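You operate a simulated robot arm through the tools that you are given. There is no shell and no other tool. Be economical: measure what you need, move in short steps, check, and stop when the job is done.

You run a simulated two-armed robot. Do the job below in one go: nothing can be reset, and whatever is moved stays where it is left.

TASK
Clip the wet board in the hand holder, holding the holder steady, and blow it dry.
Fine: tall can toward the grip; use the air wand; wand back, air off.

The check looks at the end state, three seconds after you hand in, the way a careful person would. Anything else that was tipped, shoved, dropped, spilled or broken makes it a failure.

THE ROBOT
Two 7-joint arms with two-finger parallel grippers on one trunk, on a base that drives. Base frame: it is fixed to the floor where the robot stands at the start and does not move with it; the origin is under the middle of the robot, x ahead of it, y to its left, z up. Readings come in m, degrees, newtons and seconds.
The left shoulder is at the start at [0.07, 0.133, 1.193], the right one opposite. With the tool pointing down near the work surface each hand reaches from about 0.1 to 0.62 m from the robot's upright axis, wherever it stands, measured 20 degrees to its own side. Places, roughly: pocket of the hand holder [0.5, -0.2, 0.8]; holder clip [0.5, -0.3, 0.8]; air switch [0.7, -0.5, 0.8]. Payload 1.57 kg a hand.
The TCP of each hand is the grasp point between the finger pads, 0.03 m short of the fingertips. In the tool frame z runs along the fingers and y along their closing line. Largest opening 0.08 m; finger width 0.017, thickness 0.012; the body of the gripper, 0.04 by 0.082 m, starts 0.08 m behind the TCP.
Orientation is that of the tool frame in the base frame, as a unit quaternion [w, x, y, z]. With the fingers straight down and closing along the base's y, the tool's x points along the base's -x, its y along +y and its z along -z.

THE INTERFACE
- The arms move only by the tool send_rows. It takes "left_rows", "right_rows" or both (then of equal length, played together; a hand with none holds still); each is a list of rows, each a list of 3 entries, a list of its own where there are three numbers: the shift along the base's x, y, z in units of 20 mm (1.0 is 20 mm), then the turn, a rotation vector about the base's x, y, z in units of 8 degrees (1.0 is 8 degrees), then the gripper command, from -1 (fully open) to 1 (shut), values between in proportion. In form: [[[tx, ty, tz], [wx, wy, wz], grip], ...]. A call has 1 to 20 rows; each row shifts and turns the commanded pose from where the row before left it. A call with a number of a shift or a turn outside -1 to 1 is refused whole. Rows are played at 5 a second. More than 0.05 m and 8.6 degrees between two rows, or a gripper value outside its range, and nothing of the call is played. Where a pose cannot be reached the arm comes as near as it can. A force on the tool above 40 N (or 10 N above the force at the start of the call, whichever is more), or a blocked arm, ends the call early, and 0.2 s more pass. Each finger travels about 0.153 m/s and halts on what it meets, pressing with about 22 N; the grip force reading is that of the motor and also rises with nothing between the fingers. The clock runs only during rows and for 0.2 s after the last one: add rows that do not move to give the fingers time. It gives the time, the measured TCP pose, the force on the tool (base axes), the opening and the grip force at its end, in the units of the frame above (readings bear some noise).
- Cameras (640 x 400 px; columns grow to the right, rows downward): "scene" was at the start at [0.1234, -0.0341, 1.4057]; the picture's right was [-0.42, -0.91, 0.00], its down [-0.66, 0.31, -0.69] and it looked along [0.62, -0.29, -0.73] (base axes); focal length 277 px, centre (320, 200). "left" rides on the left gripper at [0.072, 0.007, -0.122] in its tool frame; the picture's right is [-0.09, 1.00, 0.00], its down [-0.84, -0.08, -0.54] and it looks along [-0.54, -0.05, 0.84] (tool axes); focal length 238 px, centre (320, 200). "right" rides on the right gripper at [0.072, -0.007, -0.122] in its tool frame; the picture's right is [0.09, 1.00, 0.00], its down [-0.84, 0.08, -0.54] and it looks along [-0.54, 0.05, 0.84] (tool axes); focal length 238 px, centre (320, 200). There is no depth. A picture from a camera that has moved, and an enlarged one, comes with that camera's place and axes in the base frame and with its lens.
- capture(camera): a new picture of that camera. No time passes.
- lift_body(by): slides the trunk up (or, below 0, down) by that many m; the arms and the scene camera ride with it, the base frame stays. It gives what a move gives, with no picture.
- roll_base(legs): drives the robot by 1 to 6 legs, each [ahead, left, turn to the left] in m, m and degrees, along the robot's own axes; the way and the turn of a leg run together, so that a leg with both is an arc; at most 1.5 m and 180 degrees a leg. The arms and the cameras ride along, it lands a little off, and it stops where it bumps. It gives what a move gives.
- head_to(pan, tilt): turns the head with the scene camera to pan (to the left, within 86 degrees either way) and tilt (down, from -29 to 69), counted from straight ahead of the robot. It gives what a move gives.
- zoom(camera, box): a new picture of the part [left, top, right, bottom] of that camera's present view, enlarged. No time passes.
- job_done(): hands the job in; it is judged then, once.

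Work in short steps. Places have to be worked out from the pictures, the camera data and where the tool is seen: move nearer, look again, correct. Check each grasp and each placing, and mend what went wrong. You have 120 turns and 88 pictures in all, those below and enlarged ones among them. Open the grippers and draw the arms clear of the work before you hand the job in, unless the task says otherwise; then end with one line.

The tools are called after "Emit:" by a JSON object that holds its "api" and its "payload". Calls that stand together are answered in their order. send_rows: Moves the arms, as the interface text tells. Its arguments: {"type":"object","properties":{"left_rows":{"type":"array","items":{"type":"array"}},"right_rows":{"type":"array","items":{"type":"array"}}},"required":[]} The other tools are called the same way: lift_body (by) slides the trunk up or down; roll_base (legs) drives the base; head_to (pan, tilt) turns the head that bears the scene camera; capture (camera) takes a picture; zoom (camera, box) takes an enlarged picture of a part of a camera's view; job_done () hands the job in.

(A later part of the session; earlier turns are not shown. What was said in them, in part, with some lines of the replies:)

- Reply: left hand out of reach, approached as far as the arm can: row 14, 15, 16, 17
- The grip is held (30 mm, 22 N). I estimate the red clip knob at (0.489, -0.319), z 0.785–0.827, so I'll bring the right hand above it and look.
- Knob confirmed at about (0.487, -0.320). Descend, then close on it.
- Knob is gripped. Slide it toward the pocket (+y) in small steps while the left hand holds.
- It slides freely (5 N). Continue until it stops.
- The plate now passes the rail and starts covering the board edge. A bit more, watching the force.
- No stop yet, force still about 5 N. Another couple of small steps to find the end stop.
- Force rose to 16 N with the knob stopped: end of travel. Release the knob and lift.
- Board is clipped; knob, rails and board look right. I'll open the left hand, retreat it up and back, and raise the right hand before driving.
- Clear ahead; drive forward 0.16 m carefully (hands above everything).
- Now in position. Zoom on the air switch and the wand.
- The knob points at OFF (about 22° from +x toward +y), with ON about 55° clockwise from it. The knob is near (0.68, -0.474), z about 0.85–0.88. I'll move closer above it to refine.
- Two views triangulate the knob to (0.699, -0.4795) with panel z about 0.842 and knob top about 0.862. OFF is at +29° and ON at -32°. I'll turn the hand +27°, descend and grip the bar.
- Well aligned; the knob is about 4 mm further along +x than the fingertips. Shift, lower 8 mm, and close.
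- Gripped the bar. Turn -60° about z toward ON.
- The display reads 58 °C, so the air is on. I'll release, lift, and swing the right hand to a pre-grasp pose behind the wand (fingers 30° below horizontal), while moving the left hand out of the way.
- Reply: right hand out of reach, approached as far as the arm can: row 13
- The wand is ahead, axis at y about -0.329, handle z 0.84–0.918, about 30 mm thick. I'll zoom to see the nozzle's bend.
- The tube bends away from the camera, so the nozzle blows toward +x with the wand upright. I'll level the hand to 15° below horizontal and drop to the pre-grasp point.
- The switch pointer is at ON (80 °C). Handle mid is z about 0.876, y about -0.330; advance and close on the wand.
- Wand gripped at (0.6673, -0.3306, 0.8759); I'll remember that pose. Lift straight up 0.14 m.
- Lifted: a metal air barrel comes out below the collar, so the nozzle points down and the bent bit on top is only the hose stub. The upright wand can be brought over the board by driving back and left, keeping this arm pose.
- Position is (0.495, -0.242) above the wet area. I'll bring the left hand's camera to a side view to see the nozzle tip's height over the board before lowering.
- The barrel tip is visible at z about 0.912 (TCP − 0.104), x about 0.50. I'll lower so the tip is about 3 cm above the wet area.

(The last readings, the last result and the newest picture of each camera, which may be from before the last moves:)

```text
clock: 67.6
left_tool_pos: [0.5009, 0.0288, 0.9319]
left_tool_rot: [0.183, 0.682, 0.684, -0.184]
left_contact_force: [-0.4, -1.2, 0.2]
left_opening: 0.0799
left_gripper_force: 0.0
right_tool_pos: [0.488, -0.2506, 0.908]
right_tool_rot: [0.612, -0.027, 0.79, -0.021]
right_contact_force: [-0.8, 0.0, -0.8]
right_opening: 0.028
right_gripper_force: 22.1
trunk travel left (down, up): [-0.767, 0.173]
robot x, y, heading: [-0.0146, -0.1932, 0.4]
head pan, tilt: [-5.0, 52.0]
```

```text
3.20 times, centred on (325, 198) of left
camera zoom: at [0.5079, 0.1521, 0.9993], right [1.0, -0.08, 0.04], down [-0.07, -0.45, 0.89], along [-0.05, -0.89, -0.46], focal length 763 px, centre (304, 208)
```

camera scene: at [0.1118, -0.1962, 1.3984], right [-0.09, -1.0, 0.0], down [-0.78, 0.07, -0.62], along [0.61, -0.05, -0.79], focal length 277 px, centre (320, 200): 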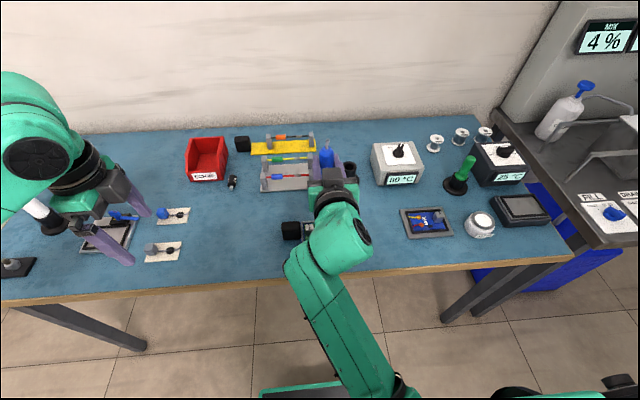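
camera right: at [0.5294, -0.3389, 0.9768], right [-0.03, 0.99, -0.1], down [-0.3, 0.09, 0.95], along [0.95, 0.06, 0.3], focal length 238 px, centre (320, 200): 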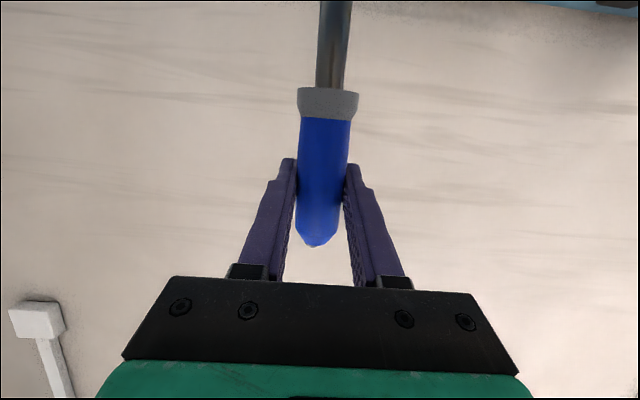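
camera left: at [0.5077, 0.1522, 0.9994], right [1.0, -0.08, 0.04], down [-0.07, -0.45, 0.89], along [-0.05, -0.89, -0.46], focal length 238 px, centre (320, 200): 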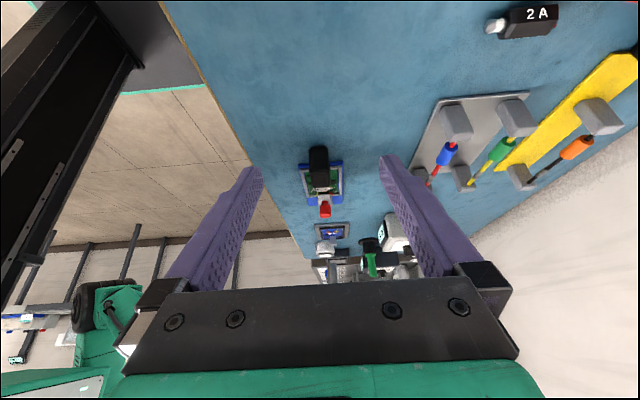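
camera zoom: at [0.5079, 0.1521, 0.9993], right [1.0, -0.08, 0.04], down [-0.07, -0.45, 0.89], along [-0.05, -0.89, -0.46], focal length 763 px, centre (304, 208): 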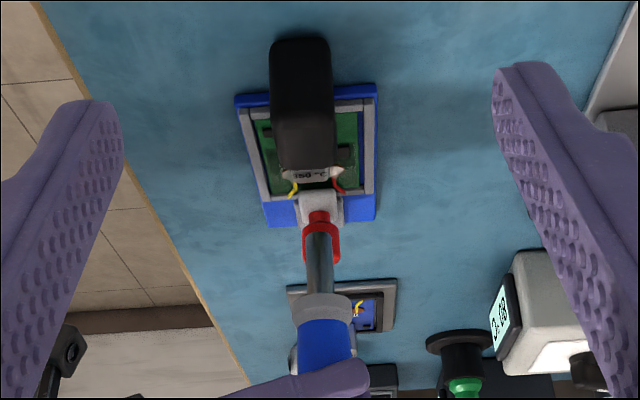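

Tip is at about (0.492, -0.25, 0.806), clear of the knob. I'll sweep it slowly over the wet part.

Emit:
{"api": "send_rows", "payload": {"right_rows": [[[0, 0.15, 0], [0, 0, 0], 1], [[0, 0.15, 0], [0, 0, 0], 1], [[0, 0.1, 0], [0, 0, 0], 1], [[0, 0, 0], [0, 0, 0], 1], [[0, 0, 0], [0, 0, 0], 1], [[0, 0, 0], [0, 0, 0], 1], [[0.2, 0, 0], [0, 0, 0], 1], [[0.2, 0, 0], [0, 0, 0], 1], [[0.2, 0, 0], [0, 0, 0], 1], [[0, 0, 0], [0, 0, 0], 1], [[0, 0, 0], [0, 0, 0], 1], [[0, 0.2, 0], [0, 0, 0], 1], [[0, 0.2, 0], [0, 0, 0], 1], [[0, 0.2, 0], [0, 0, 0], 1], [[-0.2, 0, 0], [0, 0, 0], 1], [[-0.2, 0, 0], [0, 0, 0], 1], [[-0.2, 0, 0], [0, 0, 0], 1], [[0, 0, 0], [0, 0, 0], 1], [[0, 0, 0], [0, 0, 0], 1], [[0, 0, 0], [0, 0, 0], 1]]}}

Emit:
{"api": "send_rows", "payload": {"right_rows": [[[-0.2, 0, 0], [0, 0, 0], 1], [[-0.2, 0, 0], [0, 0, 0], 1], [[-0.2, 0, 0], [0, 0, 0], 1], [[0, 0, 0], [0, 0, 0], 1], [[0, 0, 0], [0, 0, 0], 1], [[0, -0.2, 0], [0, 0, 0], 1], [[0, -0.2, 0], [0, 0, 0], 1], [[0, -0.2, 0], [0, 0, 0], 1], [[0, 0, 0], [0, 0, 0], 1], [[0, 0, 0], [0, 0, 0], 1], [[0, 0, 0], [0, 0, 0], 1], [[0.2, 0, 0], [0, 0, 0], 1], [[0.2, 0, 0], [0, 0, 0], 1], [[0.2, 0, 0], [0, 0, 0], 1], [[0, 0, 0], [0, 0, 0], 1], [[0, 0, 0], [0, 0, 0], 1], [[0, 0, 0], [0, 0, 0], 1], [[0, 0, 0], [0, 0, 0], 1], [[0, 0, 0], [0, 0, 0], 1], [[0, 0, 0], [0, 0, 0], 1]]}}

Emit:
{"api": "zoom", "payload": {"camera": "left", "box": [275, 135, 375, 260]}}

```text
clock: 71.8
left_tool_pos: [0.5015, 0.0291, 0.9327]
left_tool_rot: [0.183, 0.681, 0.685, -0.183]
left_contact_force: [-0.4, 0.2, -0.1]
left_opening: 0.0801
left_gripper_force: 0.0
right_tool_pos: [0.4876, -0.236, 0.9055]
right_tool_rot: [0.613, -0.035, 0.789, -0.028]
right_contact_force: [0.9, 1.2, -1.0]
right_opening: 0.0277
right_gripper_force: 22.3
trunk travel left (down, up): [-0.767, 0.173]
robot x, y, heading: [-0.0131, -0.1898, 0.2]
head pan, tilt: [-5.0, 52.0]
```

```text
clock: 76.0
left_tool_pos: [0.5011, 0.0285, 0.9312]
left_tool_rot: [0.183, 0.681, 0.685, -0.183]
left_contact_force: [0.0, -0.5, 0.7]
left_opening: 0.0799
left_gripper_force: 0.2
right_tool_pos: [0.4845, -0.2409, 0.9053]
right_tool_rot: [0.609, -0.021, 0.793, -0.017]
right_contact_force: [-0.2, 0.3, -0.8]
right_opening: 0.0278
right_gripper_force: 21.6
trunk travel left (down, up): [-0.767, 0.173]
robot x, y, heading: [-0.011, -0.1895, -0.1]
head pan, tilt: [-5.0, 52.0]
```

```text
3.20 times, centred on (325, 198) of left
camera zoom: at [0.5079, 0.1521, 0.9993], right [1.0, -0.08, 0.04], down [-0.07, -0.45, 0.89], along [-0.05, -0.89, -0.46], focal length 763 px, centre (304, 208)
```

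zoom: 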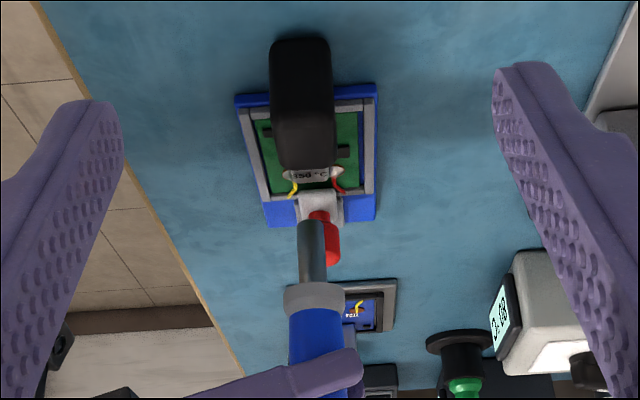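

The board looks more evenly bright. One more sweep covering the other side and the edge near the clip, then lift to inspect.

Emit:
{"api": "send_rows", "payload": {"right_rows": [[[0.2, -0.1, 0], [0, 0, 0], 1], [[0.2, -0.1, 0], [0, 0, 0], 1], [[0.2, -0.1, 0], [0, 0, 0], 1], [[0.2, -0.1, 0], [0, 0, 0], 1], [[0.1, 0, 0], [0, 0, 0], 1], [[0, 0, 0], [0, 0, 0], 1], [[0, 0, 0], [0, 0, 0], 1], [[0, 0, 0], [0, 0, 0], 1], [[0, 0, 0], [0, 0, 0], 1], [[0, 0.2, 0], [0, 0, 0], 1], [[0, 0.2, 0], [0, 0, 0], 1], [[0, 0.2, 0], [0, 0, 0], 1], [[0, 0.2, 0], [0, 0, 0], 1], [[0, 0, 0], [0, 0, 0], 1], [[0, 0, 0], [0, 0, 0], 1], [[0, 0, 0], [0, 0, 0], 1], [[-0.3, 0, 0], [0, 0, 0], 1], [[-0.3, 0, 0], [0, 0, 0], 1], [[0, 0, 0], [0, 0, 0], 1], [[0, 0, 0], [0, 0, 0], 1]]}}

Emit:
{"api": "send_rows", "payload": {"right_rows": [[[0, 0, 0.5], [0, 0, 0], 1], [[0, 0, 0.9], [0, 0, 0], 1], [[0, 0, 0.9], [0, 0, 0], 1], [[0, 0, 0.9], [0, 0, 0], 1], [[0, 0, 0.9], [0, 0, 0], 1], [[0, 0, 0.9], [0, 0, 0], 1], [[0.3, 0, 0.4], [0, 0, 0], 1], [[0.3, 0, 0], [0, 0, 0], 1], [[0, 0, 0], [0, 0, 0], 1]], "left_rows": [[[0, -0.5, 0.7], [0.6, 0, 0], -1], [[0, -0.5, 0.7], [0.6, 0, 0], -1], [[0, -0.5, 0.7], [0.6, 0, 0], -1], [[0, -0.5, 0.7], [0.6, 0, 0], -1], [[0, -0.5, 0.7], [0.6, 0, 0], -1], [[0, -0.5, 0.7], [0.6, 0, 0], -1], [[0, 0, 0], [0, 0, 0], -1], [[0, 0, 0], [0, 0, 0], -1], [[0, 0, 0], [0, 0, 0], -1]]}}

Emit:
{"api": "capture", "payload": {"camera": "left"}}

```text
clock: 80.2
left_tool_pos: [0.5018, 0.0294, 0.9315]
left_tool_rot: [0.184, 0.68, 0.685, -0.183]
left_contact_force: [-0.1, 0.0, -0.4]
left_opening: 0.0798
left_gripper_force: 0.0
right_tool_pos: [0.4945, -0.2418, 0.9055]
right_tool_rot: [0.613, -0.034, 0.789, -0.031]
right_contact_force: [-0.4, -0.4, 0.5]
right_opening: 0.0282
right_gripper_force: 22.0
trunk travel left (down, up): [-0.767, 0.173]
robot x, y, heading: [-0.0149, -0.1886, 0.3]
head pan, tilt: [-5.0, 52.0]
```

```text
clock: 81.0
left_tool_pos: [0.5011, -0.0013, 0.9722]
left_tool_rot: [0.096, 0.698, 0.703, -0.096]
left_contact_force: [-0.2, -0.7, 0.3]
left_opening: 0.08
left_gripper_force: 0.1
right_tool_pos: [0.4918, -0.2491, 0.9426]
right_tool_rot: [0.612, -0.061, 0.787, -0.051]
right_contact_force: [0.1, 0.7, -0.6]
right_opening: 0.0277
right_gripper_force: 21.8
trunk travel left (down, up): [-0.767, 0.173]
robot x, y, heading: [-0.0131, -0.1917, 0.0]
head pan, tilt: [-5.0, 52.0]
stopped in row 4 (right hand): the arm was blocked; the commanded pose is now the measured one
```

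```text
17 pictures are left
camera left: at [0.5079, 0.1004, 1.0704], right [1.0, -0.08, 0.02], down [-0.07, -0.66, 0.75], along [-0.05, -0.75, -0.66], focal length 238 px, centre (320, 200)
```

left: 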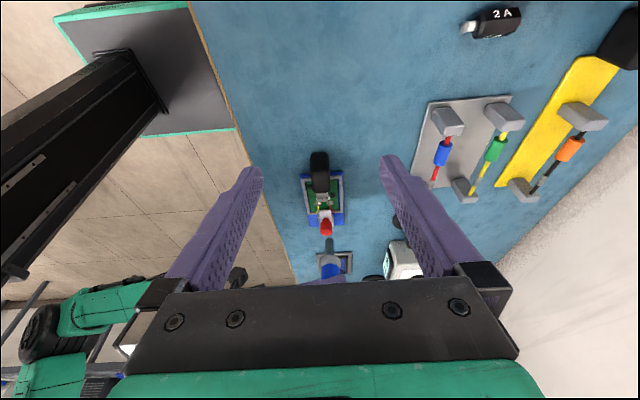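

The right arm reported being blocked (no contact force, probably a joint limit). I'll check the board while deciding.

Emit:
{"api": "zoom", "payload": {"camera": "left", "box": [290, 145, 360, 245]}}

Emit:
{"api": "capture", "payload": {"camera": "scene"}}

```text
4.00 times, centred on (325, 195) of left
camera zoom: at [0.5079, 0.1004, 1.0704], right [1.0, -0.08, 0.02], down [-0.07, -0.66, 0.75], along [-0.05, -0.75, -0.66], focal length 953 px, centre (300, 220)
```

zoom: 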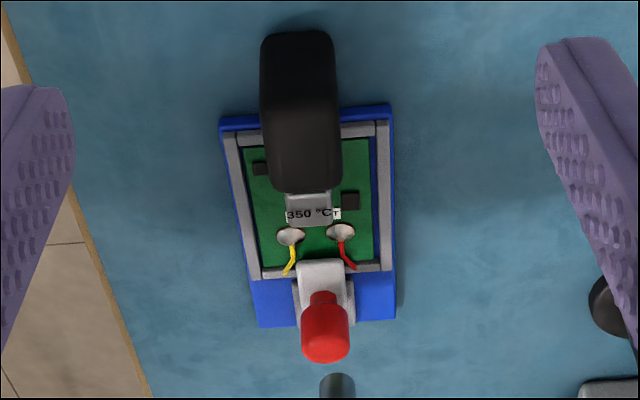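

```text
15 pictures are left
camera scene: at [0.1125, -0.1974, 1.3983], right [-0.08, -1.0, 0.0], down [-0.79, 0.07, -0.62], along [0.61, -0.05, -0.79], focal length 277 px, centre (320, 200)
```

scene: 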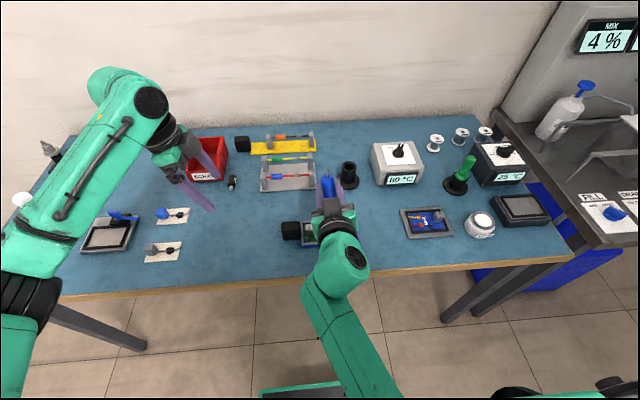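

The board is now uniformly bright green, so it's dry. I'll try raising the wand with a slight +x motion to unfold the right arm.

Emit:
{"api": "send_rows", "payload": {"right_rows": [[[0.2, 0.1, 0.5], [0, 0, 0], 1], [[0.3, 0.1, 0.5], [0, 0, 0], 1], [[0.3, 0.1, 0.5], [0, 0, 0], 1], [[0.3, 0, 0.5], [0, 0, 0], 1], [[0, 0, 0], [0, 0, 0], 1]]}}

```text
clock: 82.2
left_tool_pos: [0.5008, -0.0008, 0.9738]
left_tool_rot: [0.096, 0.7, 0.701, -0.096]
left_contact_force: [-0.1, 0.2, -0.1]
left_opening: 0.0797
left_gripper_force: 0.0
right_tool_pos: [0.5098, -0.2505, 0.9698]
right_tool_rot: [0.607, -0.084, 0.787, -0.071]
right_contact_force: [-0.4, -0.1, -1.0]
right_opening: 0.0278
right_gripper_force: 22.1
trunk travel left (down, up): [-0.767, 0.173]
robot x, y, heading: [-0.0128, -0.1912, 0.3]
head pan, tilt: [-5.0, 52.0]
```

The arm is hitting a joint limit and rolling the wand about 12°. I'll raise the trunk 0.1 m for clearance, then move the hand outward (-y) and correct the roll.

Emit:
{"api": "lift_body", "payload": {"by": 0.1}}

Emit:
{"api": "send_rows", "payload": {"right_rows": [[[0.3, -0.8, 0], [0, 0, 0], 1], [[0.3, -0.8, 0], [0, 0, 0], 1], [[0.3, -0.8, 0], [0.2, 0, 0], 1], [[0.3, -0.8, 0], [0.3, 0, -0.1], 1], [[0, -0.8, 0], [0.3, 0, -0.1], 1], [[0, -0.8, 0], [0.4, 0, -0.1], 1], [[0, -0.5, 0], [0.3, 0, 0], 1], [[0, 0, 0], [0, 0, 0], 1]]}}

```text
clock: 83.5
left_tool_pos: [0.5019, 0.0003, 1.0736]
left_tool_rot: [0.096, 0.699, 0.702, -0.097]
left_contact_force: [-0.7, -0.6, 0.3]
left_opening: 0.0799
left_gripper_force: 0.1
right_tool_pos: [0.5115, -0.2501, 1.0737]
right_tool_rot: [0.61, -0.083, 0.785, -0.072]
right_contact_force: [-0.3, -0.1, -0.3]
right_opening: 0.0277
right_gripper_force: 22.3
trunk travel left (down, up): [-0.867, 0.073]
robot x, y, heading: [-0.0139, -0.188, 0.2]
head pan, tilt: [-5.0, 52.0]
```

```text
clock: 85.3
left_tool_pos: [0.5016, 0.0003, 1.0733]
left_tool_rot: [0.095, 0.699, 0.702, -0.096]
left_contact_force: [0.7, 0.5, -1.0]
left_opening: 0.0798
left_gripper_force: 0.1
right_tool_pos: [0.537, -0.3465, 1.0835]
right_tool_rot: [0.615, 0.022, 0.788, 0.02]
right_contact_force: [0.6, 0.2, -1.1]
right_opening: 0.0277
right_gripper_force: 22.4
trunk travel left (down, up): [-0.867, 0.073]
robot x, y, heading: [-0.0125, -0.1879, 0.1]
head pan, tilt: [-5.0, 52.0]
```

Freed: roll is nearly right now. Correct the remaining tilt, pull the left hand back, and drive so the wand is over its stand.

Emit:
{"api": "send_rows", "payload": {"right_rows": [[[0, 0, 0], [-0.42, 0.11, 0.06], 1], [[0, 0, 0], [0, 0, 0], 1], [[0, 0, 0], [0, 0, 0], 1], [[0, 0, 0], [0, 0, 0], 1], [[0, 0, 0], [0, 0, 0], 1], [[0, 0, 0], [0, 0, 0], 1], [[0, 0, 0], [0, 0, 0], 1], [[0, 0, 0], [0, 0, 0], 1]], "left_rows": [[[-0.8, 0.6, 0], [0, 0, 0], -1], [[-0.8, 0.6, 0], [0, 0, 0], -1], [[-0.8, 0.6, 0], [0, 0, 0], -1], [[-0.8, 0.6, 0], [0, 0, 0], -1], [[-0.8, 0.6, 0], [0, 0, 0], -1], [[-0.8, 0.6, 0], [0, 0, 0], -1], [[-0.8, 0.6, 0], [0, 0, 0], -1], [[-0.8, 0.6, 0], [0, 0, 0], -1]]}}

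Emit:
{"api": "roll_base", "payload": {"legs": [[0.13, 0.016, 0]]}}

Emit:
{"api": "head_to", "payload": {"pan": -10, "tilt": 45}}

Emit:
{"api": "capture", "payload": {"camera": "scene"}}

```text
clock: 87.1
left_tool_pos: [0.3726, 0.0962, 1.0739]
left_tool_rot: [0.095, 0.7, 0.702, -0.096]
left_contact_force: [0.1, -0.1, -0.1]
left_opening: 0.0801
left_gripper_force: 0.0
right_tool_pos: [0.5359, -0.3459, 1.0841]
right_tool_rot: [0.609, 0.001, 0.793, -0.001]
right_contact_force: [-0.5, 1.1, -0.7]
right_opening: 0.0278
right_gripper_force: 21.8
trunk travel left (down, up): [-0.867, 0.073]
robot x, y, heading: [-0.0145, -0.1913, 0.6]
head pan, tilt: [-5.0, 52.0]
```

```text
clock: 88.4
left_tool_pos: [0.5007, 0.1113, 1.0748]
left_tool_rot: [0.097, 0.699, 0.703, -0.095]
left_contact_force: [-0.2, 0.8, -0.1]
left_opening: 0.0801
left_gripper_force: 0.1
right_tool_pos: [0.6652, -0.3308, 1.0856]
right_tool_rot: [0.609, 0.0, 0.793, -0.001]
right_contact_force: [-0.1, 0.1, -1.0]
right_opening: 0.0277
right_gripper_force: 21.8
trunk travel left (down, up): [-0.867, 0.073]
robot x, y, heading: [0.115, -0.1712, 0.2]
head pan, tilt: [-5.0, 52.0]
```

```text
clock: 89.1
left_tool_pos: [0.5034, 0.111, 1.0753]
left_tool_rot: [0.096, 0.7, 0.701, -0.096]
left_contact_force: [0.0, -0.3, -0.4]
left_opening: 0.08
left_gripper_force: 0.0
right_tool_pos: [0.6678, -0.3313, 1.0834]
right_tool_rot: [0.609, 0.001, 0.793, -0.001]
right_contact_force: [-0.2, -0.4, -0.3]
right_opening: 0.028
right_gripper_force: 22.2
trunk travel left (down, up): [-0.867, 0.073]
robot x, y, heading: [0.1171, -0.1743, -0.1]
head pan, tilt: [-10.0, 45.0]
```

```text
14 pictures are left
camera scene: at [0.2477, -0.1881, 1.5079], right [-0.17, -0.99, 0.0], down [-0.7, 0.12, -0.71], along [0.7, -0.12, -0.71], focal length 277 px, centre (320, 200)
```

scene: 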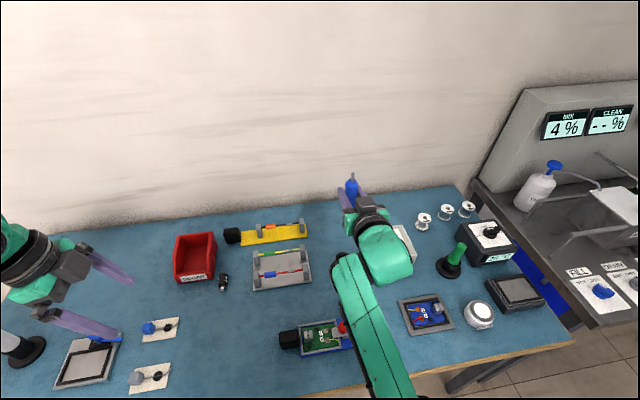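

Orientation is upright and position matches the pick pose. Lower with the trunk (keeps the arm pose) to just above the cup, then check.

Emit:
{"api": "lift_body", "payload": {"by": -0.12}}

Emit:
{"api": "capture", "payload": {"camera": "right"}}

Emit:
{"api": "zoom", "payload": {"camera": "scene", "box": [290, 160, 430, 260]}}

```text
clock: 90.6
left_tool_pos: [0.503, 0.1113, 0.9547]
left_tool_rot: [0.096, 0.699, 0.702, -0.097]
left_contact_force: [-0.9, 0.0, 0.1]
left_opening: 0.0796
left_gripper_force: 0.1
right_tool_pos: [0.667, -0.3313, 0.9638]
right_tool_rot: [0.608, 0.001, 0.794, -0.001]
right_contact_force: [-0.2, -0.2, -0.8]
right_opening: 0.0279
right_gripper_force: 21.5
trunk travel left (down, up): [-0.747, 0.193]
robot x, y, heading: [0.1153, -0.1791, 0.1]
head pan, tilt: [-10.0, 45.0]
```

```text
13 pictures are left
camera right: at [0.5305, -0.3373, 0.9267], right [-0.02, 1.0, -0.09], down [-0.31, 0.08, 0.95], along [0.95, 0.05, 0.3], focal length 238 px, centre (320, 200)
```

right: 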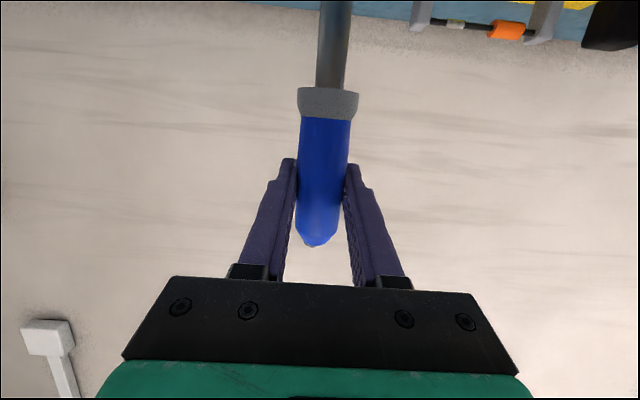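

```text
4.00 times, centred on (360, 210) of scene
camera zoom: at [0.2472, -0.1881, 1.388], right [-0.17, -0.99, 0.0], down [-0.7, 0.12, -0.71], along [0.7, -0.12, -0.71], focal length 1110 px, centre (160, 160)
```

zoom: 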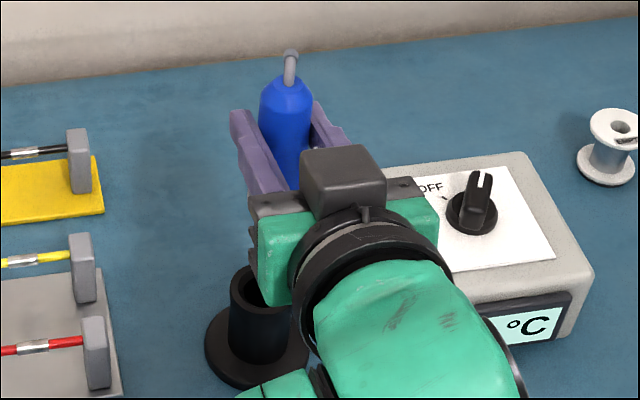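

The wand sits in the hand as when it was lifted. Lower by arm in small steps with force stop.

Emit:
{"api": "send_rows", "payload": {"right_rows": [[[0, 0.03, -0.5], [0, 0, 0], 1], [[0, 0, -0.5], [0, 0, 0], 1], [[0, 0, -0.5], [0, 0, 0], 1], [[0, 0, -0.5], [0, 0, 0], 1], [[0, 0, 0], [0, 0, 0], 1]]}}

Emit:
{"api": "capture", "payload": {"camera": "right"}}

```text
clock: 91.8
left_tool_pos: [0.503, 0.1122, 0.954]
left_tool_rot: [0.096, 0.7, 0.701, -0.096]
left_contact_force: [-0.1, -1.0, 0.2]
left_opening: 0.0799
left_gripper_force: 0.1
right_tool_pos: [0.6663, -0.3302, 0.9233]
right_tool_rot: [0.608, 0.001, 0.794, -0.001]
right_contact_force: [0.0, 0.3, -0.3]
right_opening: 0.0276
right_gripper_force: 22.4
trunk travel left (down, up): [-0.747, 0.193]
robot x, y, heading: [0.1168, -0.1729, 0.1]
head pan, tilt: [-10.0, 45.0]
```

```text
11 pictures are left
camera right: at [0.5304, -0.3368, 0.8863], right [-0.02, 1.0, -0.09], down [-0.31, 0.08, 0.95], along [0.95, 0.05, 0.3], focal length 238 px, centre (320, 200)
```

right: 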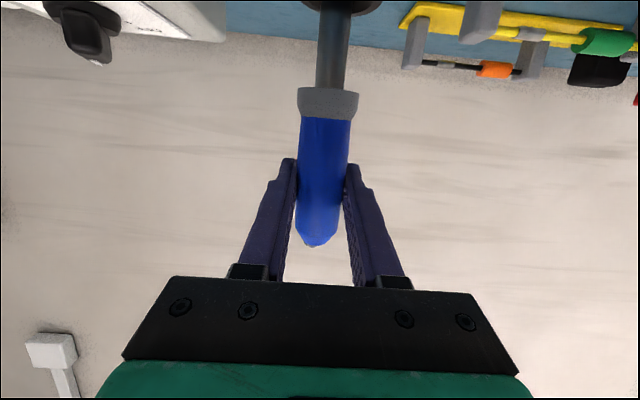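

The barrel is entering the cup's centre and the geometry matches the pick. Continue down to the original height.

Emit:
{"api": "send_rows", "payload": {"right_rows": [[[0.03, 0, -0.5], [0, 0, 0], 1], [[0, 0, -0.5], [0, 0, 0], 1], [[0, 0, -0.5], [0, 0, 0], 1], [[0, 0, -0.4], [0, 0, 0], 1], [[0, 0, -0.2], [0, 0, 0], 1], [[0, 0, -0.15], [0, 0, 0], 1], [[0, 0, 0], [0, 0, 0], 1]]}}

Emit:
{"api": "capture", "payload": {"camera": "right"}}

```text
clock: 93.4
left_tool_pos: [0.5016, 0.1142, 0.9547]
left_tool_rot: [0.098, 0.699, 0.702, -0.096]
left_contact_force: [0.4, 0.2, -0.2]
left_opening: 0.0801
left_gripper_force: 0.1
right_tool_pos: [0.6658, -0.3339, 0.88]
right_tool_rot: [0.611, -0.012, 0.792, -0.012]
right_contact_force: [3.6, 7.9, 18.0]
right_opening: 0.0285
right_gripper_force: 21.8
trunk travel left (down, up): [-0.747, 0.193]
robot x, y, heading: [0.117, -0.1737, 0.2]
head pan, tilt: [-10.0, 45.0]
```

```text
10 pictures are left
camera right: at [0.5293, -0.3429, 0.8426], right [-0.03, 0.99, -0.12], down [-0.31, 0.11, 0.94], along [0.95, 0.07, 0.31], focal length 238 px, centre (320, 200)
```

right: 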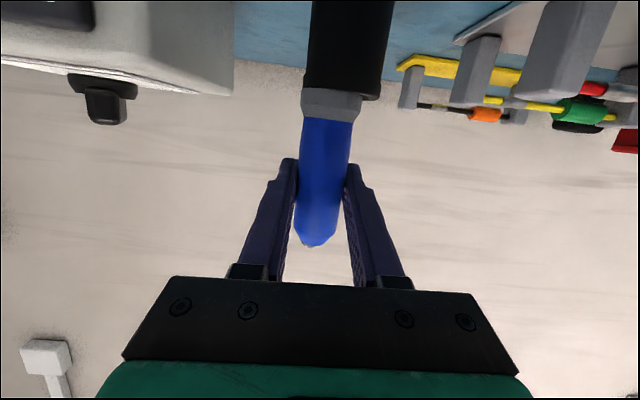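

It's seated (the wand had slid about 3 mm in the grip) with some push. I'll relieve the load: up 1.5 mm, y +3 mm, small roll correction.

Emit:
{"api": "send_rows", "payload": {"right_rows": [[[0.03, 0.1, 0.08], [0.1, 0, 0], 1], [[0, 0.06, 0], [0.1, 0, 0], 1], [[0, 0, 0], [0, 0, 0], 1]]}}

```text
clock: 94.2
left_tool_pos: [0.5015, 0.114, 0.9541]
left_tool_rot: [0.098, 0.699, 0.702, -0.096]
left_contact_force: [0.3, 0.1, 0.5]
left_opening: 0.0802
left_gripper_force: 0.0
right_tool_pos: [0.6662, -0.3341, 0.8799]
right_tool_rot: [0.609, -0.006, 0.793, -0.005]
right_contact_force: [-4.4, 10.5, 7.8]
right_opening: 0.0279
right_gripper_force: 22.1
trunk travel left (down, up): [-0.747, 0.193]
robot x, y, heading: [0.1159, -0.1732, -0.2]
head pan, tilt: [-10.0, 45.0]
```

There's still a 10 N sideways push; move +y a bit more.

Emit:
{"api": "send_rows", "payload": {"right_rows": [[[0.05, 0.15, 0.05], [0.05, 0, 0], 1], [[0, 0, 0], [0, 0, 0], 1]]}}

```text
clock: 94.8
left_tool_pos: [0.5019, 0.1125, 0.9536]
left_tool_rot: [0.097, 0.699, 0.701, -0.097]
left_contact_force: [0.5, -0.1, -0.5]
left_opening: 0.0799
left_gripper_force: 0.1
right_tool_pos: [0.666, -0.3345, 0.8802]
right_tool_rot: [0.609, -0.01, 0.793, -0.007]
right_contact_force: [-5.9, 8.9, 5.1]
right_opening: 0.0276
right_gripper_force: 21.8
trunk travel left (down, up): [-0.747, 0.193]
robot x, y, heading: [0.1154, -0.1753, 0.1]
head pan, tilt: [-10.0, 45.0]
```

Emit:
{"api": "zoom", "payload": {"camera": "right", "box": [270, 40, 420, 260]}}

```text
1.82 times, centred on (345, 150) of right
camera zoom: at [0.5303, -0.3428, 0.8427], right [-0.03, 0.99, -0.11], down [-0.31, 0.1, 0.95], along [0.95, 0.06, 0.3], focal length 433 px, centre (274, 291)
```

zoom: 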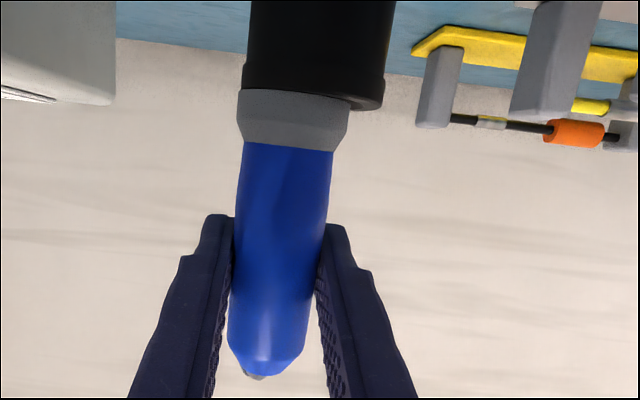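

The collar is about 3 mm off to -y because the arm limits at this height. I'll raise with the trunk, re-centre with the arm up there, then lower with the trunk so the arm pose is kept.

Emit:
{"api": "lift_body", "payload": {"by": 0.04}}

Emit:
{"api": "send_rows", "payload": {"right_rows": [[[0.05, 0.05, 0], [0, 0, 0], 1], [[0, 0, 0], [0, 0, 0], 1], [[0, 0, 0], [0, 0, 0], 1]]}}

```text
clock: 95.6
left_tool_pos: [0.5033, 0.1132, 0.9945]
left_tool_rot: [0.097, 0.699, 0.702, -0.096]
left_contact_force: [-0.1, 0.7, 0.1]
left_opening: 0.08
left_gripper_force: 0.1
right_tool_pos: [0.6684, -0.3359, 0.9202]
right_tool_rot: [0.609, -0.008, 0.793, -0.008]
right_contact_force: [-1.0, 4.4, 0.6]
right_opening: 0.0281
right_gripper_force: 22.0
trunk travel left (down, up): [-0.787, 0.153]
robot x, y, heading: [0.1194, -0.1772, 0.1]
head pan, tilt: [-10.0, 45.0]
```

```text
clock: 96.4
left_tool_pos: [0.5029, 0.1129, 0.995]
left_tool_rot: [0.097, 0.699, 0.702, -0.096]
left_contact_force: [0.9, 0.8, -0.2]
left_opening: 0.0797
left_gripper_force: 0.1
right_tool_pos: [0.6698, -0.3353, 0.9191]
right_tool_rot: [0.608, -0.012, 0.794, -0.008]
right_contact_force: [-1.8, 6.4, 0.9]
right_opening: 0.0285
right_gripper_force: 21.4
trunk travel left (down, up): [-0.787, 0.153]
robot x, y, heading: [0.1158, -0.1763, 0.2]
head pan, tilt: [-10.0, 45.0]
```

The limit comes from the arm being low relative to the trunk. Raise the arm 0.06 m and re-centre; then the trunk does the lowering.

Emit:
{"api": "send_rows", "payload": {"right_rows": [[[0, 0, 0.6], [0, 0, 0], 1], [[0, 0, 0.8], [0, 0, 0], 1], [[0, 0, 0.8], [0, 0, 0], 1], [[0, 0, 0.8], [0, 0, 0], 1], [[0, 0, 0], [0, 0, 0], 1]]}}

```text
clock: 97.6
left_tool_pos: [0.5047, 0.1117, 0.9944]
left_tool_rot: [0.096, 0.7, 0.701, -0.096]
left_contact_force: [0.5, -0.2, -0.1]
left_opening: 0.0798
left_gripper_force: 0.3
right_tool_pos: [0.6682, -0.3287, 0.9776]
right_tool_rot: [0.606, 0.001, 0.795, 0.003]
right_contact_force: [-0.7, 0.4, -1.2]
right_opening: 0.028
right_gripper_force: 21.8
trunk travel left (down, up): [-0.787, 0.153]
robot x, y, heading: [0.1149, -0.1752, -0.1]
head pan, tilt: [-10.0, 45.0]
```

Re-centred and upright. Fine-tune xy, raise the left hand, then lower the trunk most of the way and look.

Emit:
{"api": "send_rows", "payload": {"right_rows": [[[-0.04, -0.06, 0], [0, 0, 0], 1], [[0, 0, 0], [0, 0, 0], 1], [[0, 0, 0], [0, 0, 0], 1], [[0, 0, 0], [0, 0, 0], 1]], "left_rows": [[[0, 0, 0.9], [0, 0, 0], -1], [[0, 0, 0.9], [0, 0, 0], -1], [[0, 0, 0.9], [0, 0, 0], -1], [[0, 0, 0.9], [0, 0, 0], -1]]}}

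Emit:
{"api": "lift_body", "payload": {"by": -0.065}}

Emit:
{"api": "zoom", "payload": {"camera": "right", "box": [245, 0, 405, 260]}}

```text
clock: 98.6
left_tool_pos: [0.5043, 0.1134, 1.0667]
left_tool_rot: [0.096, 0.699, 0.702, -0.096]
left_contact_force: [-1.1, 0.1, -0.6]
left_opening: 0.0797
left_gripper_force: 0.0
right_tool_pos: [0.6697, -0.3298, 0.9804]
right_tool_rot: [0.608, 0.002, 0.794, 0.003]
right_contact_force: [0.4, 1.2, -0.9]
right_opening: 0.0281
right_gripper_force: 22.9
trunk travel left (down, up): [-0.787, 0.153]
robot x, y, heading: [0.1194, -0.1751, -0.1]
head pan, tilt: [-10.0, 45.0]
```

```text
clock: 99.7
left_tool_pos: [0.5048, 0.1109, 1.0032]
left_tool_rot: [0.096, 0.699, 0.702, -0.096]
left_contact_force: [-0.2, -0.1, -0.1]
left_opening: 0.0799
left_gripper_force: 0.0
right_tool_pos: [0.6692, -0.3297, 0.9161]
right_tool_rot: [0.61, 0.002, 0.792, 0.003]
right_contact_force: [0.6, 0.5, -1.0]
right_opening: 0.0277
right_gripper_force: 22.1
trunk travel left (down, up): [-0.722, 0.218]
robot x, y, heading: [0.1142, -0.1706, -0.1]
head pan, tilt: [-10.0, 45.0]
```

```text
1.54 times, centred on (325, 130) of right
camera zoom: at [0.5334, -0.3365, 0.8787], right [-0.02, 1.0, -0.08], down [-0.31, 0.07, 0.95], along [0.95, 0.05, 0.31], focal length 367 px, centre (312, 308)
```

zoom: 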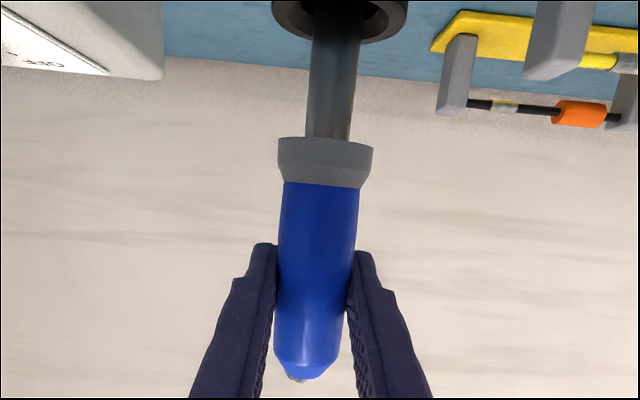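

Barrel is centred in the cup mouth. Trim x and lower with the trunk further.

Emit:
{"api": "send_rows", "payload": {"right_rows": [[[-0.06, 0, 0], [0, 0, 0], 1], [[0, 0, 0], [0, 0, 0], 1]]}}

Emit:
{"api": "lift_body", "payload": {"by": -0.032}}

```text
clock: 100.3
left_tool_pos: [0.5037, 0.1122, 1.001]
left_tool_rot: [0.096, 0.699, 0.702, -0.096]
left_contact_force: [-0.4, 0.2, 0.0]
left_opening: 0.08
left_gripper_force: 0.1
right_tool_pos: [0.6691, -0.3304, 0.9167]
right_tool_rot: [0.61, 0.003, 0.792, 0.002]
right_contact_force: [-0.2, 0.4, -0.3]
right_opening: 0.0277
right_gripper_force: 21.7
trunk travel left (down, up): [-0.722, 0.218]
robot x, y, heading: [0.1181, -0.1751, -0.0]
head pan, tilt: [-10.0, 45.0]
```

```text
clock: 101.0
left_tool_pos: [0.5039, 0.1119, 0.9695]
left_tool_rot: [0.097, 0.699, 0.702, -0.096]
left_contact_force: [-0.4, -0.2, -0.3]
left_opening: 0.08
left_gripper_force: 0.0
right_tool_pos: [0.6681, -0.3309, 0.8851]
right_tool_rot: [0.609, 0.002, 0.793, 0.002]
right_contact_force: [-0.5, 0.1, -1.0]
right_opening: 0.0278
right_gripper_force: 22.0
trunk travel left (down, up): [-0.69, 0.25]
robot x, y, heading: [0.1148, -0.1786, -0.0]
head pan, tilt: [-10.0, 45.0]
```

No contact yet at 0.885, nicely centred. Lower in small steps by arm until the collar seats.

Emit:
{"api": "send_rows", "payload": {"right_rows": [[[0, 0, -0.12], [0, 0, 0], 1], [[0, 0, -0.12], [0, 0, 0], 1], [[0, 0, -0.1], [0, 0, 0], 1], [[0, 0, 0], [0, 0, 0], 1]]}}

Emit:
{"api": "zoom", "payload": {"camera": "right", "box": [245, 0, 405, 260]}}

```text
clock: 102.0
left_tool_pos: [0.5028, 0.1136, 0.9698]
left_tool_rot: [0.096, 0.699, 0.702, -0.096]
left_contact_force: [0.5, 0.9, 0.6]
left_opening: 0.0796
left_gripper_force: 0.1
right_tool_pos: [0.6676, -0.3316, 0.8799]
right_tool_rot: [0.612, 0.0, 0.791, 0.0]
right_contact_force: [4.5, -1.5, 12.5]
right_opening: 0.0276
right_gripper_force: 22.2
trunk travel left (down, up): [-0.69, 0.25]
robot x, y, heading: [0.1165, -0.1764, 0.2]
head pan, tilt: [-10.0, 45.0]
```

```text
1.54 times, centred on (325, 130) of right
camera zoom: at [0.5323, -0.338, 0.8414], right [-0.02, 1.0, -0.09], down [-0.31, 0.08, 0.95], along [0.95, 0.05, 0.31], focal length 367 px, centre (312, 308)
```

zoom: 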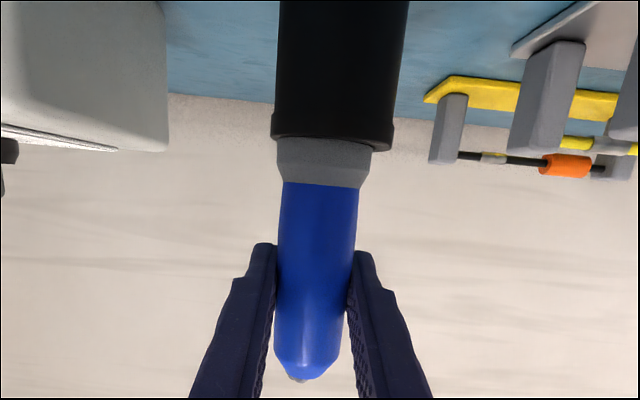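

Seated and centred (12 N straight up, little sideways force). Release and back straight out.

Emit:
{"api": "send_rows", "payload": {"right_rows": [[[0, 0, 0.1], [0, 0, 0], 1], [[0, 0, 0], [0, 0, 0], 0.1], [[0, 0, 0], [0, 0, 0], -0.3], [[0, 0, 0], [0, 0, 0], -1], [[0, 0, 0], [0, 0, 0], -1], [[-0.8, 0, 0.25], [0, 0, 0], -1], [[-0.8, 0, 0.25], [0, 0, 0], -1], [[-0.8, 0, 0.25], [0, 0, 0], -1], [[-0.8, 0, 0.25], [0, 0, 0], -1], [[-0.8, 0, 0.25], [0, 0, 0], -1], [[-0.8, 0, 0.25], [0, 0, 0], -1], [[0, 0, 0], [0, 0, 0], -1]]}}

Emit:
{"api": "capture", "payload": {"camera": "right"}}

```text
clock: 104.7
left_tool_pos: [0.504, 0.112, 0.971]
left_tool_rot: [0.096, 0.7, 0.701, -0.097]
left_contact_force: [-0.5, -0.6, 0.1]
left_opening: 0.08
left_gripper_force: 0.0
right_tool_pos: [0.5749, -0.3277, 0.9145]
right_tool_rot: [0.615, -0.009, 0.788, 0.0]
right_contact_force: [0.8, 0.6, 0.3]
right_opening: 0.0798
right_gripper_force: 0.0
trunk travel left (down, up): [-0.69, 0.25]
robot x, y, heading: [0.1158, -0.1736, 0.1]
head pan, tilt: [-10.0, 45.0]
```

```text
6 pictures are left
camera right: at [0.4399, -0.3371, 0.8754], right [-0.04, 0.99, -0.1], down [-0.32, 0.08, 0.94], along [0.95, 0.07, 0.32], focal length 238 px, centre (320, 200)
```

right: 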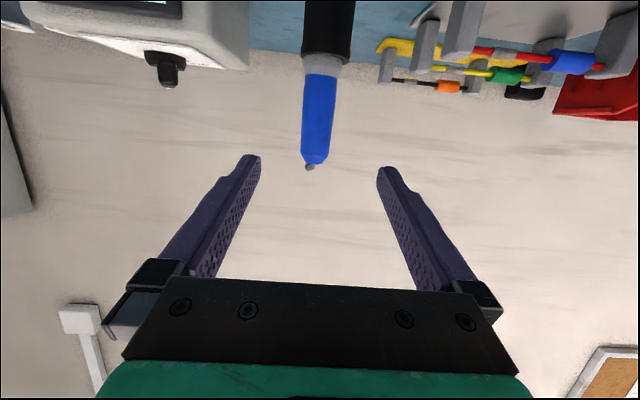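

Wand stands in its cup. Now for the switch: raise the trunk, turn the right hand fingers-down with the ON yaw, and drive to the earlier switch position.

Emit:
{"api": "lift_body", "payload": {"by": 0.077}}

Emit:
{"api": "send_rows", "payload": {"right_rows": [[[-0.2, -0.3, 0.4], [0, 0.949, 0], -1], [[-0.2, -0.3, 0.4], [0, 0.949, 0], -1], [[0, -0.3, 0.4], [0, 0.949, 0], -1], [[0, -0.3, 0], [0, 0.949, 0], -1], [[0, -0.3, 0], [0, 0.949, 0], -1], [[0, -0.3, 0], [0, 0.949, 0], -1], [[0, 0, 0], [0, 0.949, 0], -1], [[0, 0, 0], [0, 0.949, 0], -1], [[0, 0, 0], [0, 0.949, 0], -1], [[0, 0, 0], [0, 0.949, 0], -1], [[0, 0, 0], [0, 0, -0.816], -1], [[0, 0, 0], [0, 0, -0.816], -1], [[0, 0, 0], [0, 0, -0.816], -1], [[0, 0, 0], [0, 0, -0.816], -1], [[0, 0, 0], [0, 0, -0.816], -1], [[0, 0, 0], [0, 0, 0], -1]]}}

Emit:
{"api": "roll_base", "payload": {"legs": [[0.041, -0.105, 0]]}}

```text
clock: 105.8
left_tool_pos: [0.5048, 0.1126, 1.0467]
left_tool_rot: [0.096, 0.7, 0.702, -0.096]
left_contact_force: [-0.2, 0.0, 0.0]
left_opening: 0.0802
left_gripper_force: 0.0
right_tool_pos: [0.5735, -0.3268, 0.99]
right_tool_rot: [0.613, -0.009, 0.79, 0.0]
right_contact_force: [0.2, 0.6, 0.0]
right_opening: 0.08
right_gripper_force: 0.1
trunk travel left (down, up): [-0.767, 0.173]
robot x, y, heading: [0.1173, -0.173, 0.1]
head pan, tilt: [-10.0, 45.0]
```

```text
clock: 107.3
left_tool_pos: [0.5047, 0.1121, 1.0462]
left_tool_rot: [0.096, 0.698, 0.703, -0.095]
left_contact_force: [-0.3, -0.6, -0.4]
left_opening: 0.0803
left_gripper_force: 0.1
right_tool_pos: [0.566, -0.4232, 1.0028]
right_tool_rot: [0.228, 0.025, 0.969, -0.093]
right_contact_force: [0.5, 0.4, 0.0]
right_opening: 0.08
right_gripper_force: 0.0
right hand out of reach, approached as far as the arm can: row 7
trunk travel left (down, up): [-0.767, 0.173]
robot x, y, heading: [0.1189, -0.1756, 0.1]
head pan, tilt: [-10.0, 45.0]
stopped in row 7 (right hand): the arm was blocked; the commanded pose is now the measured one
```

```text
clock: 108.5
left_tool_pos: [0.544, 0.009, 1.0462]
left_tool_rot: [0.097, 0.699, 0.702, -0.096]
left_contact_force: [-0.3, 0.5, 0.2]
left_opening: 0.0798
left_gripper_force: 0.0
right_tool_pos: [0.6053, -0.5261, 1.0026]
right_tool_rot: [0.228, 0.024, 0.969, -0.094]
right_contact_force: [-1.2, -0.4, 0.9]
right_opening: 0.0799
right_gripper_force: 0.0
trunk travel left (down, up): [-0.767, 0.173]
robot x, y, heading: [0.1587, -0.2765, 0.2]
head pan, tilt: [-10.0, 45.0]
```

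The arm hit its limit mid-turn but ended free at z 1.0 with no contact. I'll complete the orientation with a direct rotation while moving toward the knob.

Emit:
{"api": "send_rows", "payload": {"right_rows": [[[0.45, 0.3, 0], [0.375, 0.467, -0.607], -1], [[0.45, 0.3, 0], [0.375, 0.467, -0.607], -1], [[0.45, 0.3, 0], [0.375, 0.467, -0.607], -1], [[0.45, 0.3, 0], [0.375, 0.467, -0.607], -1], [[0.45, 0.3, 0], [0.375, 0.467, -0.607], -1], [[0.45, 0.3, 0], [0.375, 0.467, -0.607], -1], [[0, 0, 0], [0, 0, 0], -1]]}}

```text
clock: 110.1
left_tool_pos: [0.5453, 0.0076, 1.0478]
left_tool_rot: [0.096, 0.699, 0.702, -0.096]
left_contact_force: [0.2, -0.7, 1.4]
left_opening: 0.0799
left_gripper_force: 0.0
right_tool_pos: [0.6838, -0.5008, 0.9799]
right_tool_rot: [0.0, 0.282, 0.959, 0.001]
right_contact_force: [0.2, -0.4, -0.2]
right_opening: 0.08
right_gripper_force: 0.1
right hand out of reach, approached as far as the arm can: row 2, 3, 4, 5
trunk travel left (down, up): [-0.767, 0.173]
robot x, y, heading: [0.159, -0.2772, 0.6]
head pan, tilt: [-10.0, 45.0]
```

Orientation now matches ON. Move above the knob and check with the camera.

Emit:
{"api": "send_rows", "payload": {"right_rows": [[[0.33, 0.37, -0.5], [0, 0, 0], -0.3], [[0.33, 0.37, -0.5], [0, 0, 0], -0.3], [[0.32, 0.37, -0.5], [0, 0, 0], -0.3], [[0, 0, -0.5], [0, 0, 0], -0.3], [[0, 0, 0], [0, 0, 0], -0.3], [[0, 0, 0], [0, 0, 0], -0.3]]}}

Emit:
{"api": "capture", "payload": {"camera": "right"}}

```text
clock: 111.5
left_tool_pos: [0.5453, 0.0078, 1.0473]
left_tool_rot: [0.096, 0.699, 0.702, -0.097]
left_contact_force: [-1.0, 0.6, -0.6]
left_opening: 0.0801
left_gripper_force: 0.1
right_tool_pos: [0.7035, -0.4794, 0.9376]
right_tool_rot: [0.0, 0.281, 0.96, 0.0]
right_contact_force: [-0.3, 0.3, -0.5]
right_opening: 0.052
right_gripper_force: 0.0
trunk travel left (down, up): [-0.767, 0.173]
robot x, y, heading: [0.1577, -0.2759, 0.2]
head pan, tilt: [-10.0, 45.0]
```

```text
5 pictures are left
camera right: at [0.6396, -0.446, 1.0609], right [0.46, 0.89, 0.0], down [0.75, -0.39, 0.54], along [0.48, -0.25, -0.84], focal length 238 px, centre (320, 200)
```

right: 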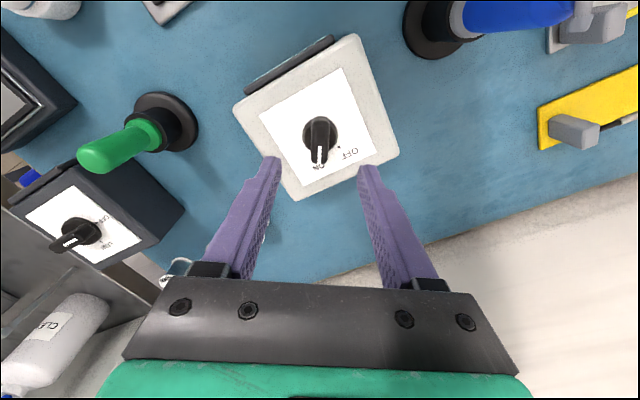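

Aligned with the knob at ON. Descend to the earlier grip height, close, and turn +60° to OFF.

Emit:
{"api": "send_rows", "payload": {"right_rows": [[[0, 0.03, -0.7], [0, 0, 0], -0.3], [[0, 0, -0.7], [0, 0, 0], -0.3], [[0, 0, -0.7], [0, 0, 0], -0.3], [[0, 0, -0.7], [0, 0, 0], -0.3], [[0, 0, -0.17], [0, 0, 0], -0.3], [[0, 0, 0], [0, 0, 0], 0.3], [[0, 0, 0], [0, 0, 0], 0.7], [[0, 0, 0], [0, 0, 0], 1], [[0, 0, 0], [0, 0, 0], 1]]}}

Emit:
{"api": "send_rows", "payload": {"right_rows": [[[0, 0, 0], [0, 0, 0.9], 1], [[0, 0, 0], [0, 0, 0.9], 1], [[0, 0, 0], [0, 0, 0.9], 1], [[0, 0, 0], [0, 0, 0.9], 1], [[0, 0, 0], [0, 0, 0.9], 1], [[0, 0, 0], [0, 0, 0.9], 1], [[0, 0, 0], [0, 0, 0.9], 1], [[0, 0, 0], [0, 0, 0.9], 1], [[0, 0, 0], [0, 0, 0.3], 1], [[0, 0, 0], [0, 0, 0], 1]]}}

Emit:
{"api": "capture", "payload": {"camera": "scene"}}

```text
clock: 113.5
left_tool_pos: [0.5446, 0.0082, 1.0478]
left_tool_rot: [0.097, 0.699, 0.702, -0.096]
left_contact_force: [0.6, 0.1, -0.3]
left_opening: 0.0799
left_gripper_force: 0.0
right_tool_pos: [0.7035, -0.4785, 0.879]
right_tool_rot: [0.0, 0.281, 0.96, 0.0]
right_contact_force: [-2.5, -1.6, -1.9]
right_opening: 0.016
right_gripper_force: 31.7
trunk travel left (down, up): [-0.767, 0.173]
robot x, y, heading: [0.1582, -0.2816, 0.1]
head pan, tilt: [-10.0, 45.0]
```

```text
clock: 115.7
left_tool_pos: [0.5451, 0.0068, 1.0478]
left_tool_rot: [0.096, 0.699, 0.703, -0.095]
left_contact_force: [-0.3, -0.8, 0.4]
left_opening: 0.0798
left_gripper_force: 0.1
right_tool_pos: [0.7032, -0.4792, 0.8794]
right_tool_rot: [0.0, -0.237, 0.971, 0.001]
right_contact_force: [-3.8, -4.6, -1.4]
right_opening: 0.016
right_gripper_force: 31.5
trunk travel left (down, up): [-0.767, 0.173]
robot x, y, heading: [0.1547, -0.2794, 0.3]
head pan, tilt: [-10.0, 45.0]
```

```text
4 pictures are left
camera scene: at [0.2881, -0.2939, 1.408], right [-0.17, -0.99, 0.0], down [-0.7, 0.12, -0.71], along [0.7, -0.12, -0.71], focal length 277 px, centre (320, 200)
```

scene: 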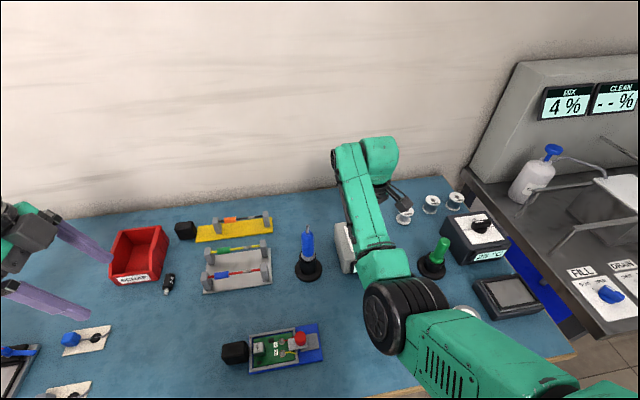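

Knob is turned back to the OFF angle (27.4° yaw). Release, lift and retreat, then verify display and knob.

Emit:
{"api": "send_rows", "payload": {"right_rows": [[[0, 0, 0], [0, 0, 0], 0.3], [[0, 0, 0], [0, 0, 0], -0.2], [[0, 0, 0], [0, 0, 0], -0.2], [[0, 0, 0.8], [0, 0, 0], -0.2], [[0, 0, 1], [0, 0, 0], -0.2], [[0, 0, 1], [0, 0, 0], -1], [[0, 0, 1], [0, 0, 0], -1], [[0, 0, 1], [0, 0, -0.5], -1], [[-0.5, 0, 1], [0, 0, -0.5], -1], [[-0.9, 0, 0.5], [0, 0, -0.5], -1], [[-0.9, 0, 0], [0, 0, -0.5], -1], [[-0.9, -0.3, 0], [0, 0, -0.5], -1], [[-0.9, -0.3, 0], [0, 0, -0.5], -1], [[-0.9, -0.3, 0], [0, 0, -0.4], -1], [[-0.9, -0.3, 0], [0, 0, 0], -1], [[0, 0, 0], [0, 0, 0], -1]]}}

Emit:
{"api": "zoom", "payload": {"camera": "scene", "box": [260, 190, 420, 290]}}

```text
clock: 119.1
left_tool_pos: [0.5451, 0.0069, 1.0468]
left_tool_rot: [0.095, 0.699, 0.702, -0.097]
left_contact_force: [-0.7, 0.3, 0.4]
left_opening: 0.0799
left_gripper_force: 0.2
right_tool_pos: [0.659, -0.5369, 0.97]
right_tool_rot: [0.001, 0.0, 1.0, 0.0]
right_contact_force: [0.3, -0.4, -0.2]
right_opening: 0.0799
right_gripper_force: 0.1
right hand out of reach, approached as far as the arm can: row 9, 10, 11, 12, 13, 14, 15
trunk travel left (down, up): [-0.767, 0.173]
robot x, y, heading: [0.1563, -0.2788, 0.2]
head pan, tilt: [-10.0, 45.0]
```

```text
4.00 times, centred on (340, 240) of scene
camera zoom: at [0.2887, -0.2924, 1.4079], right [-0.17, -0.99, 0.0], down [-0.7, 0.12, -0.71], along [0.7, -0.12, -0.71], focal length 1110 px, centre (240, 40)
```

zoom: 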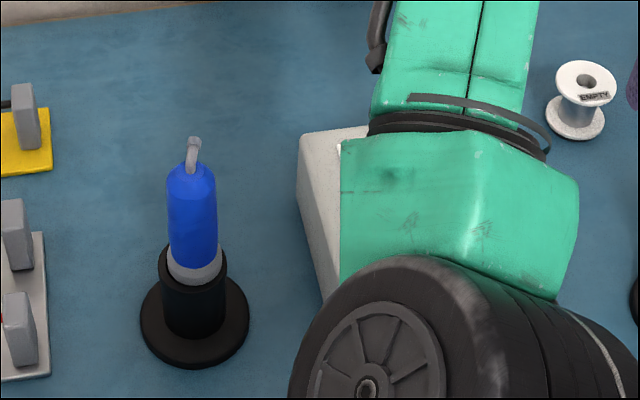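

Wand is well seated. The arm still hides the switch, so I'll raise the trunk, drive back, and look with two remaining views.

Emit:
{"api": "lift_body", "payload": {"by": 0.12}}

Emit:
{"api": "roll_base", "payload": {"legs": [[-0.25, 0, 0]]}}

Emit:
{"api": "capture", "payload": {"camera": "scene"}}

```text
clock: 120.6
left_tool_pos: [0.5449, 0.008, 1.1666]
left_tool_rot: [0.096, 0.699, 0.702, -0.096]
left_contact_force: [-0.5, 0.1, -0.5]
left_opening: 0.0797
left_gripper_force: 0.1
right_tool_pos: [0.6586, -0.5372, 1.0913]
right_tool_rot: [0.001, -0.002, 1.0, 0.0]
right_contact_force: [-0.7, 0.7, 0.1]
right_opening: 0.08
right_gripper_force: 0.0
trunk travel left (down, up): [-0.887, 0.053]
robot x, y, heading: [0.1604, -0.281, 0.1]
head pan, tilt: [-10.0, 45.0]
```

```text
clock: 122.4
left_tool_pos: [0.2972, 0.0081, 1.1659]
left_tool_rot: [0.095, 0.697, 0.704, -0.097]
left_contact_force: [0.5, -0.9, 1.1]
left_opening: 0.08
left_gripper_force: 0.0
right_tool_pos: [0.4136, -0.5361, 1.0892]
right_tool_rot: [-0.001, -0.002, 1.0, 0.0]
right_contact_force: [0.2, -0.6, -0.3]
right_opening: 0.08
right_gripper_force: 0.1
trunk travel left (down, up): [-0.887, 0.053]
robot x, y, heading: [-0.09, -0.2814, 0.3]
head pan, tilt: [-10.0, 45.0]
```

```text
2 pictures are left
camera scene: at [0.0433, -0.2933, 1.5276], right [-0.17, -0.99, 0.0], down [-0.7, 0.12, -0.71], along [0.7, -0.12, -0.71], focal length 277 px, centre (320, 200)
```

scene: 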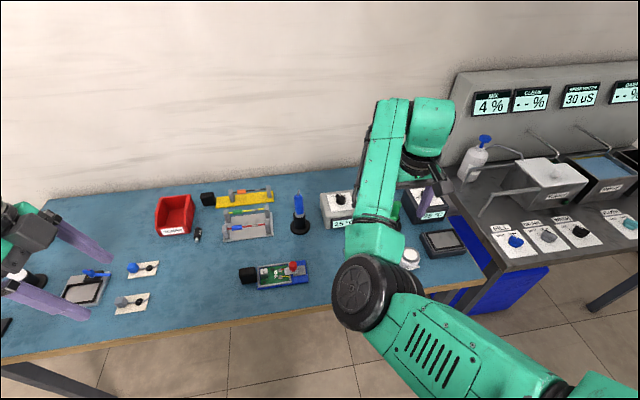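

Both hands are clear. Final zoom on the switch display, wand and holder.

Emit:
{"api": "zoom", "payload": {"camera": "scene", "box": [230, 185, 360, 295]}}

```text
3.64 times, centred on (295, 240) of scene
camera zoom: at [0.0433, -0.2933, 1.5276], right [-0.17, -0.99, 0.0], down [-0.7, 0.12, -0.71], along [0.7, -0.12, -0.71], focal length 1009 px, centre (411, 54)
```

zoom: 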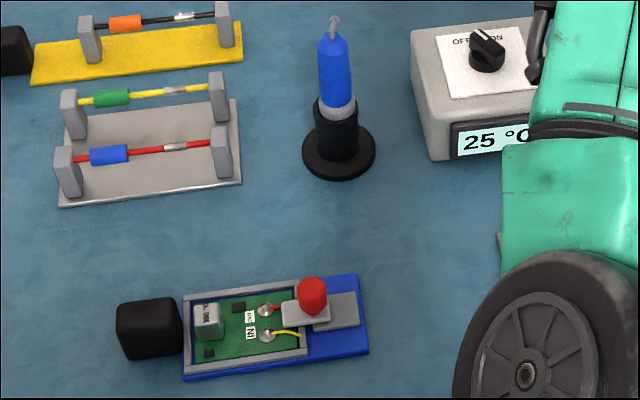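

The display is back at 25 °C with the knob at OFF. The wand is in its stand, and the board is clipped, dry, and has its tall can toward the grip. Handing in.

Emit:
{"api": "job_done", "payload": {}}

```text
The job is handed in.
```

The wet board is clipped in the hand holder with its tall can toward the grip and blown dry; the air wand is back in its stand and the air is off.
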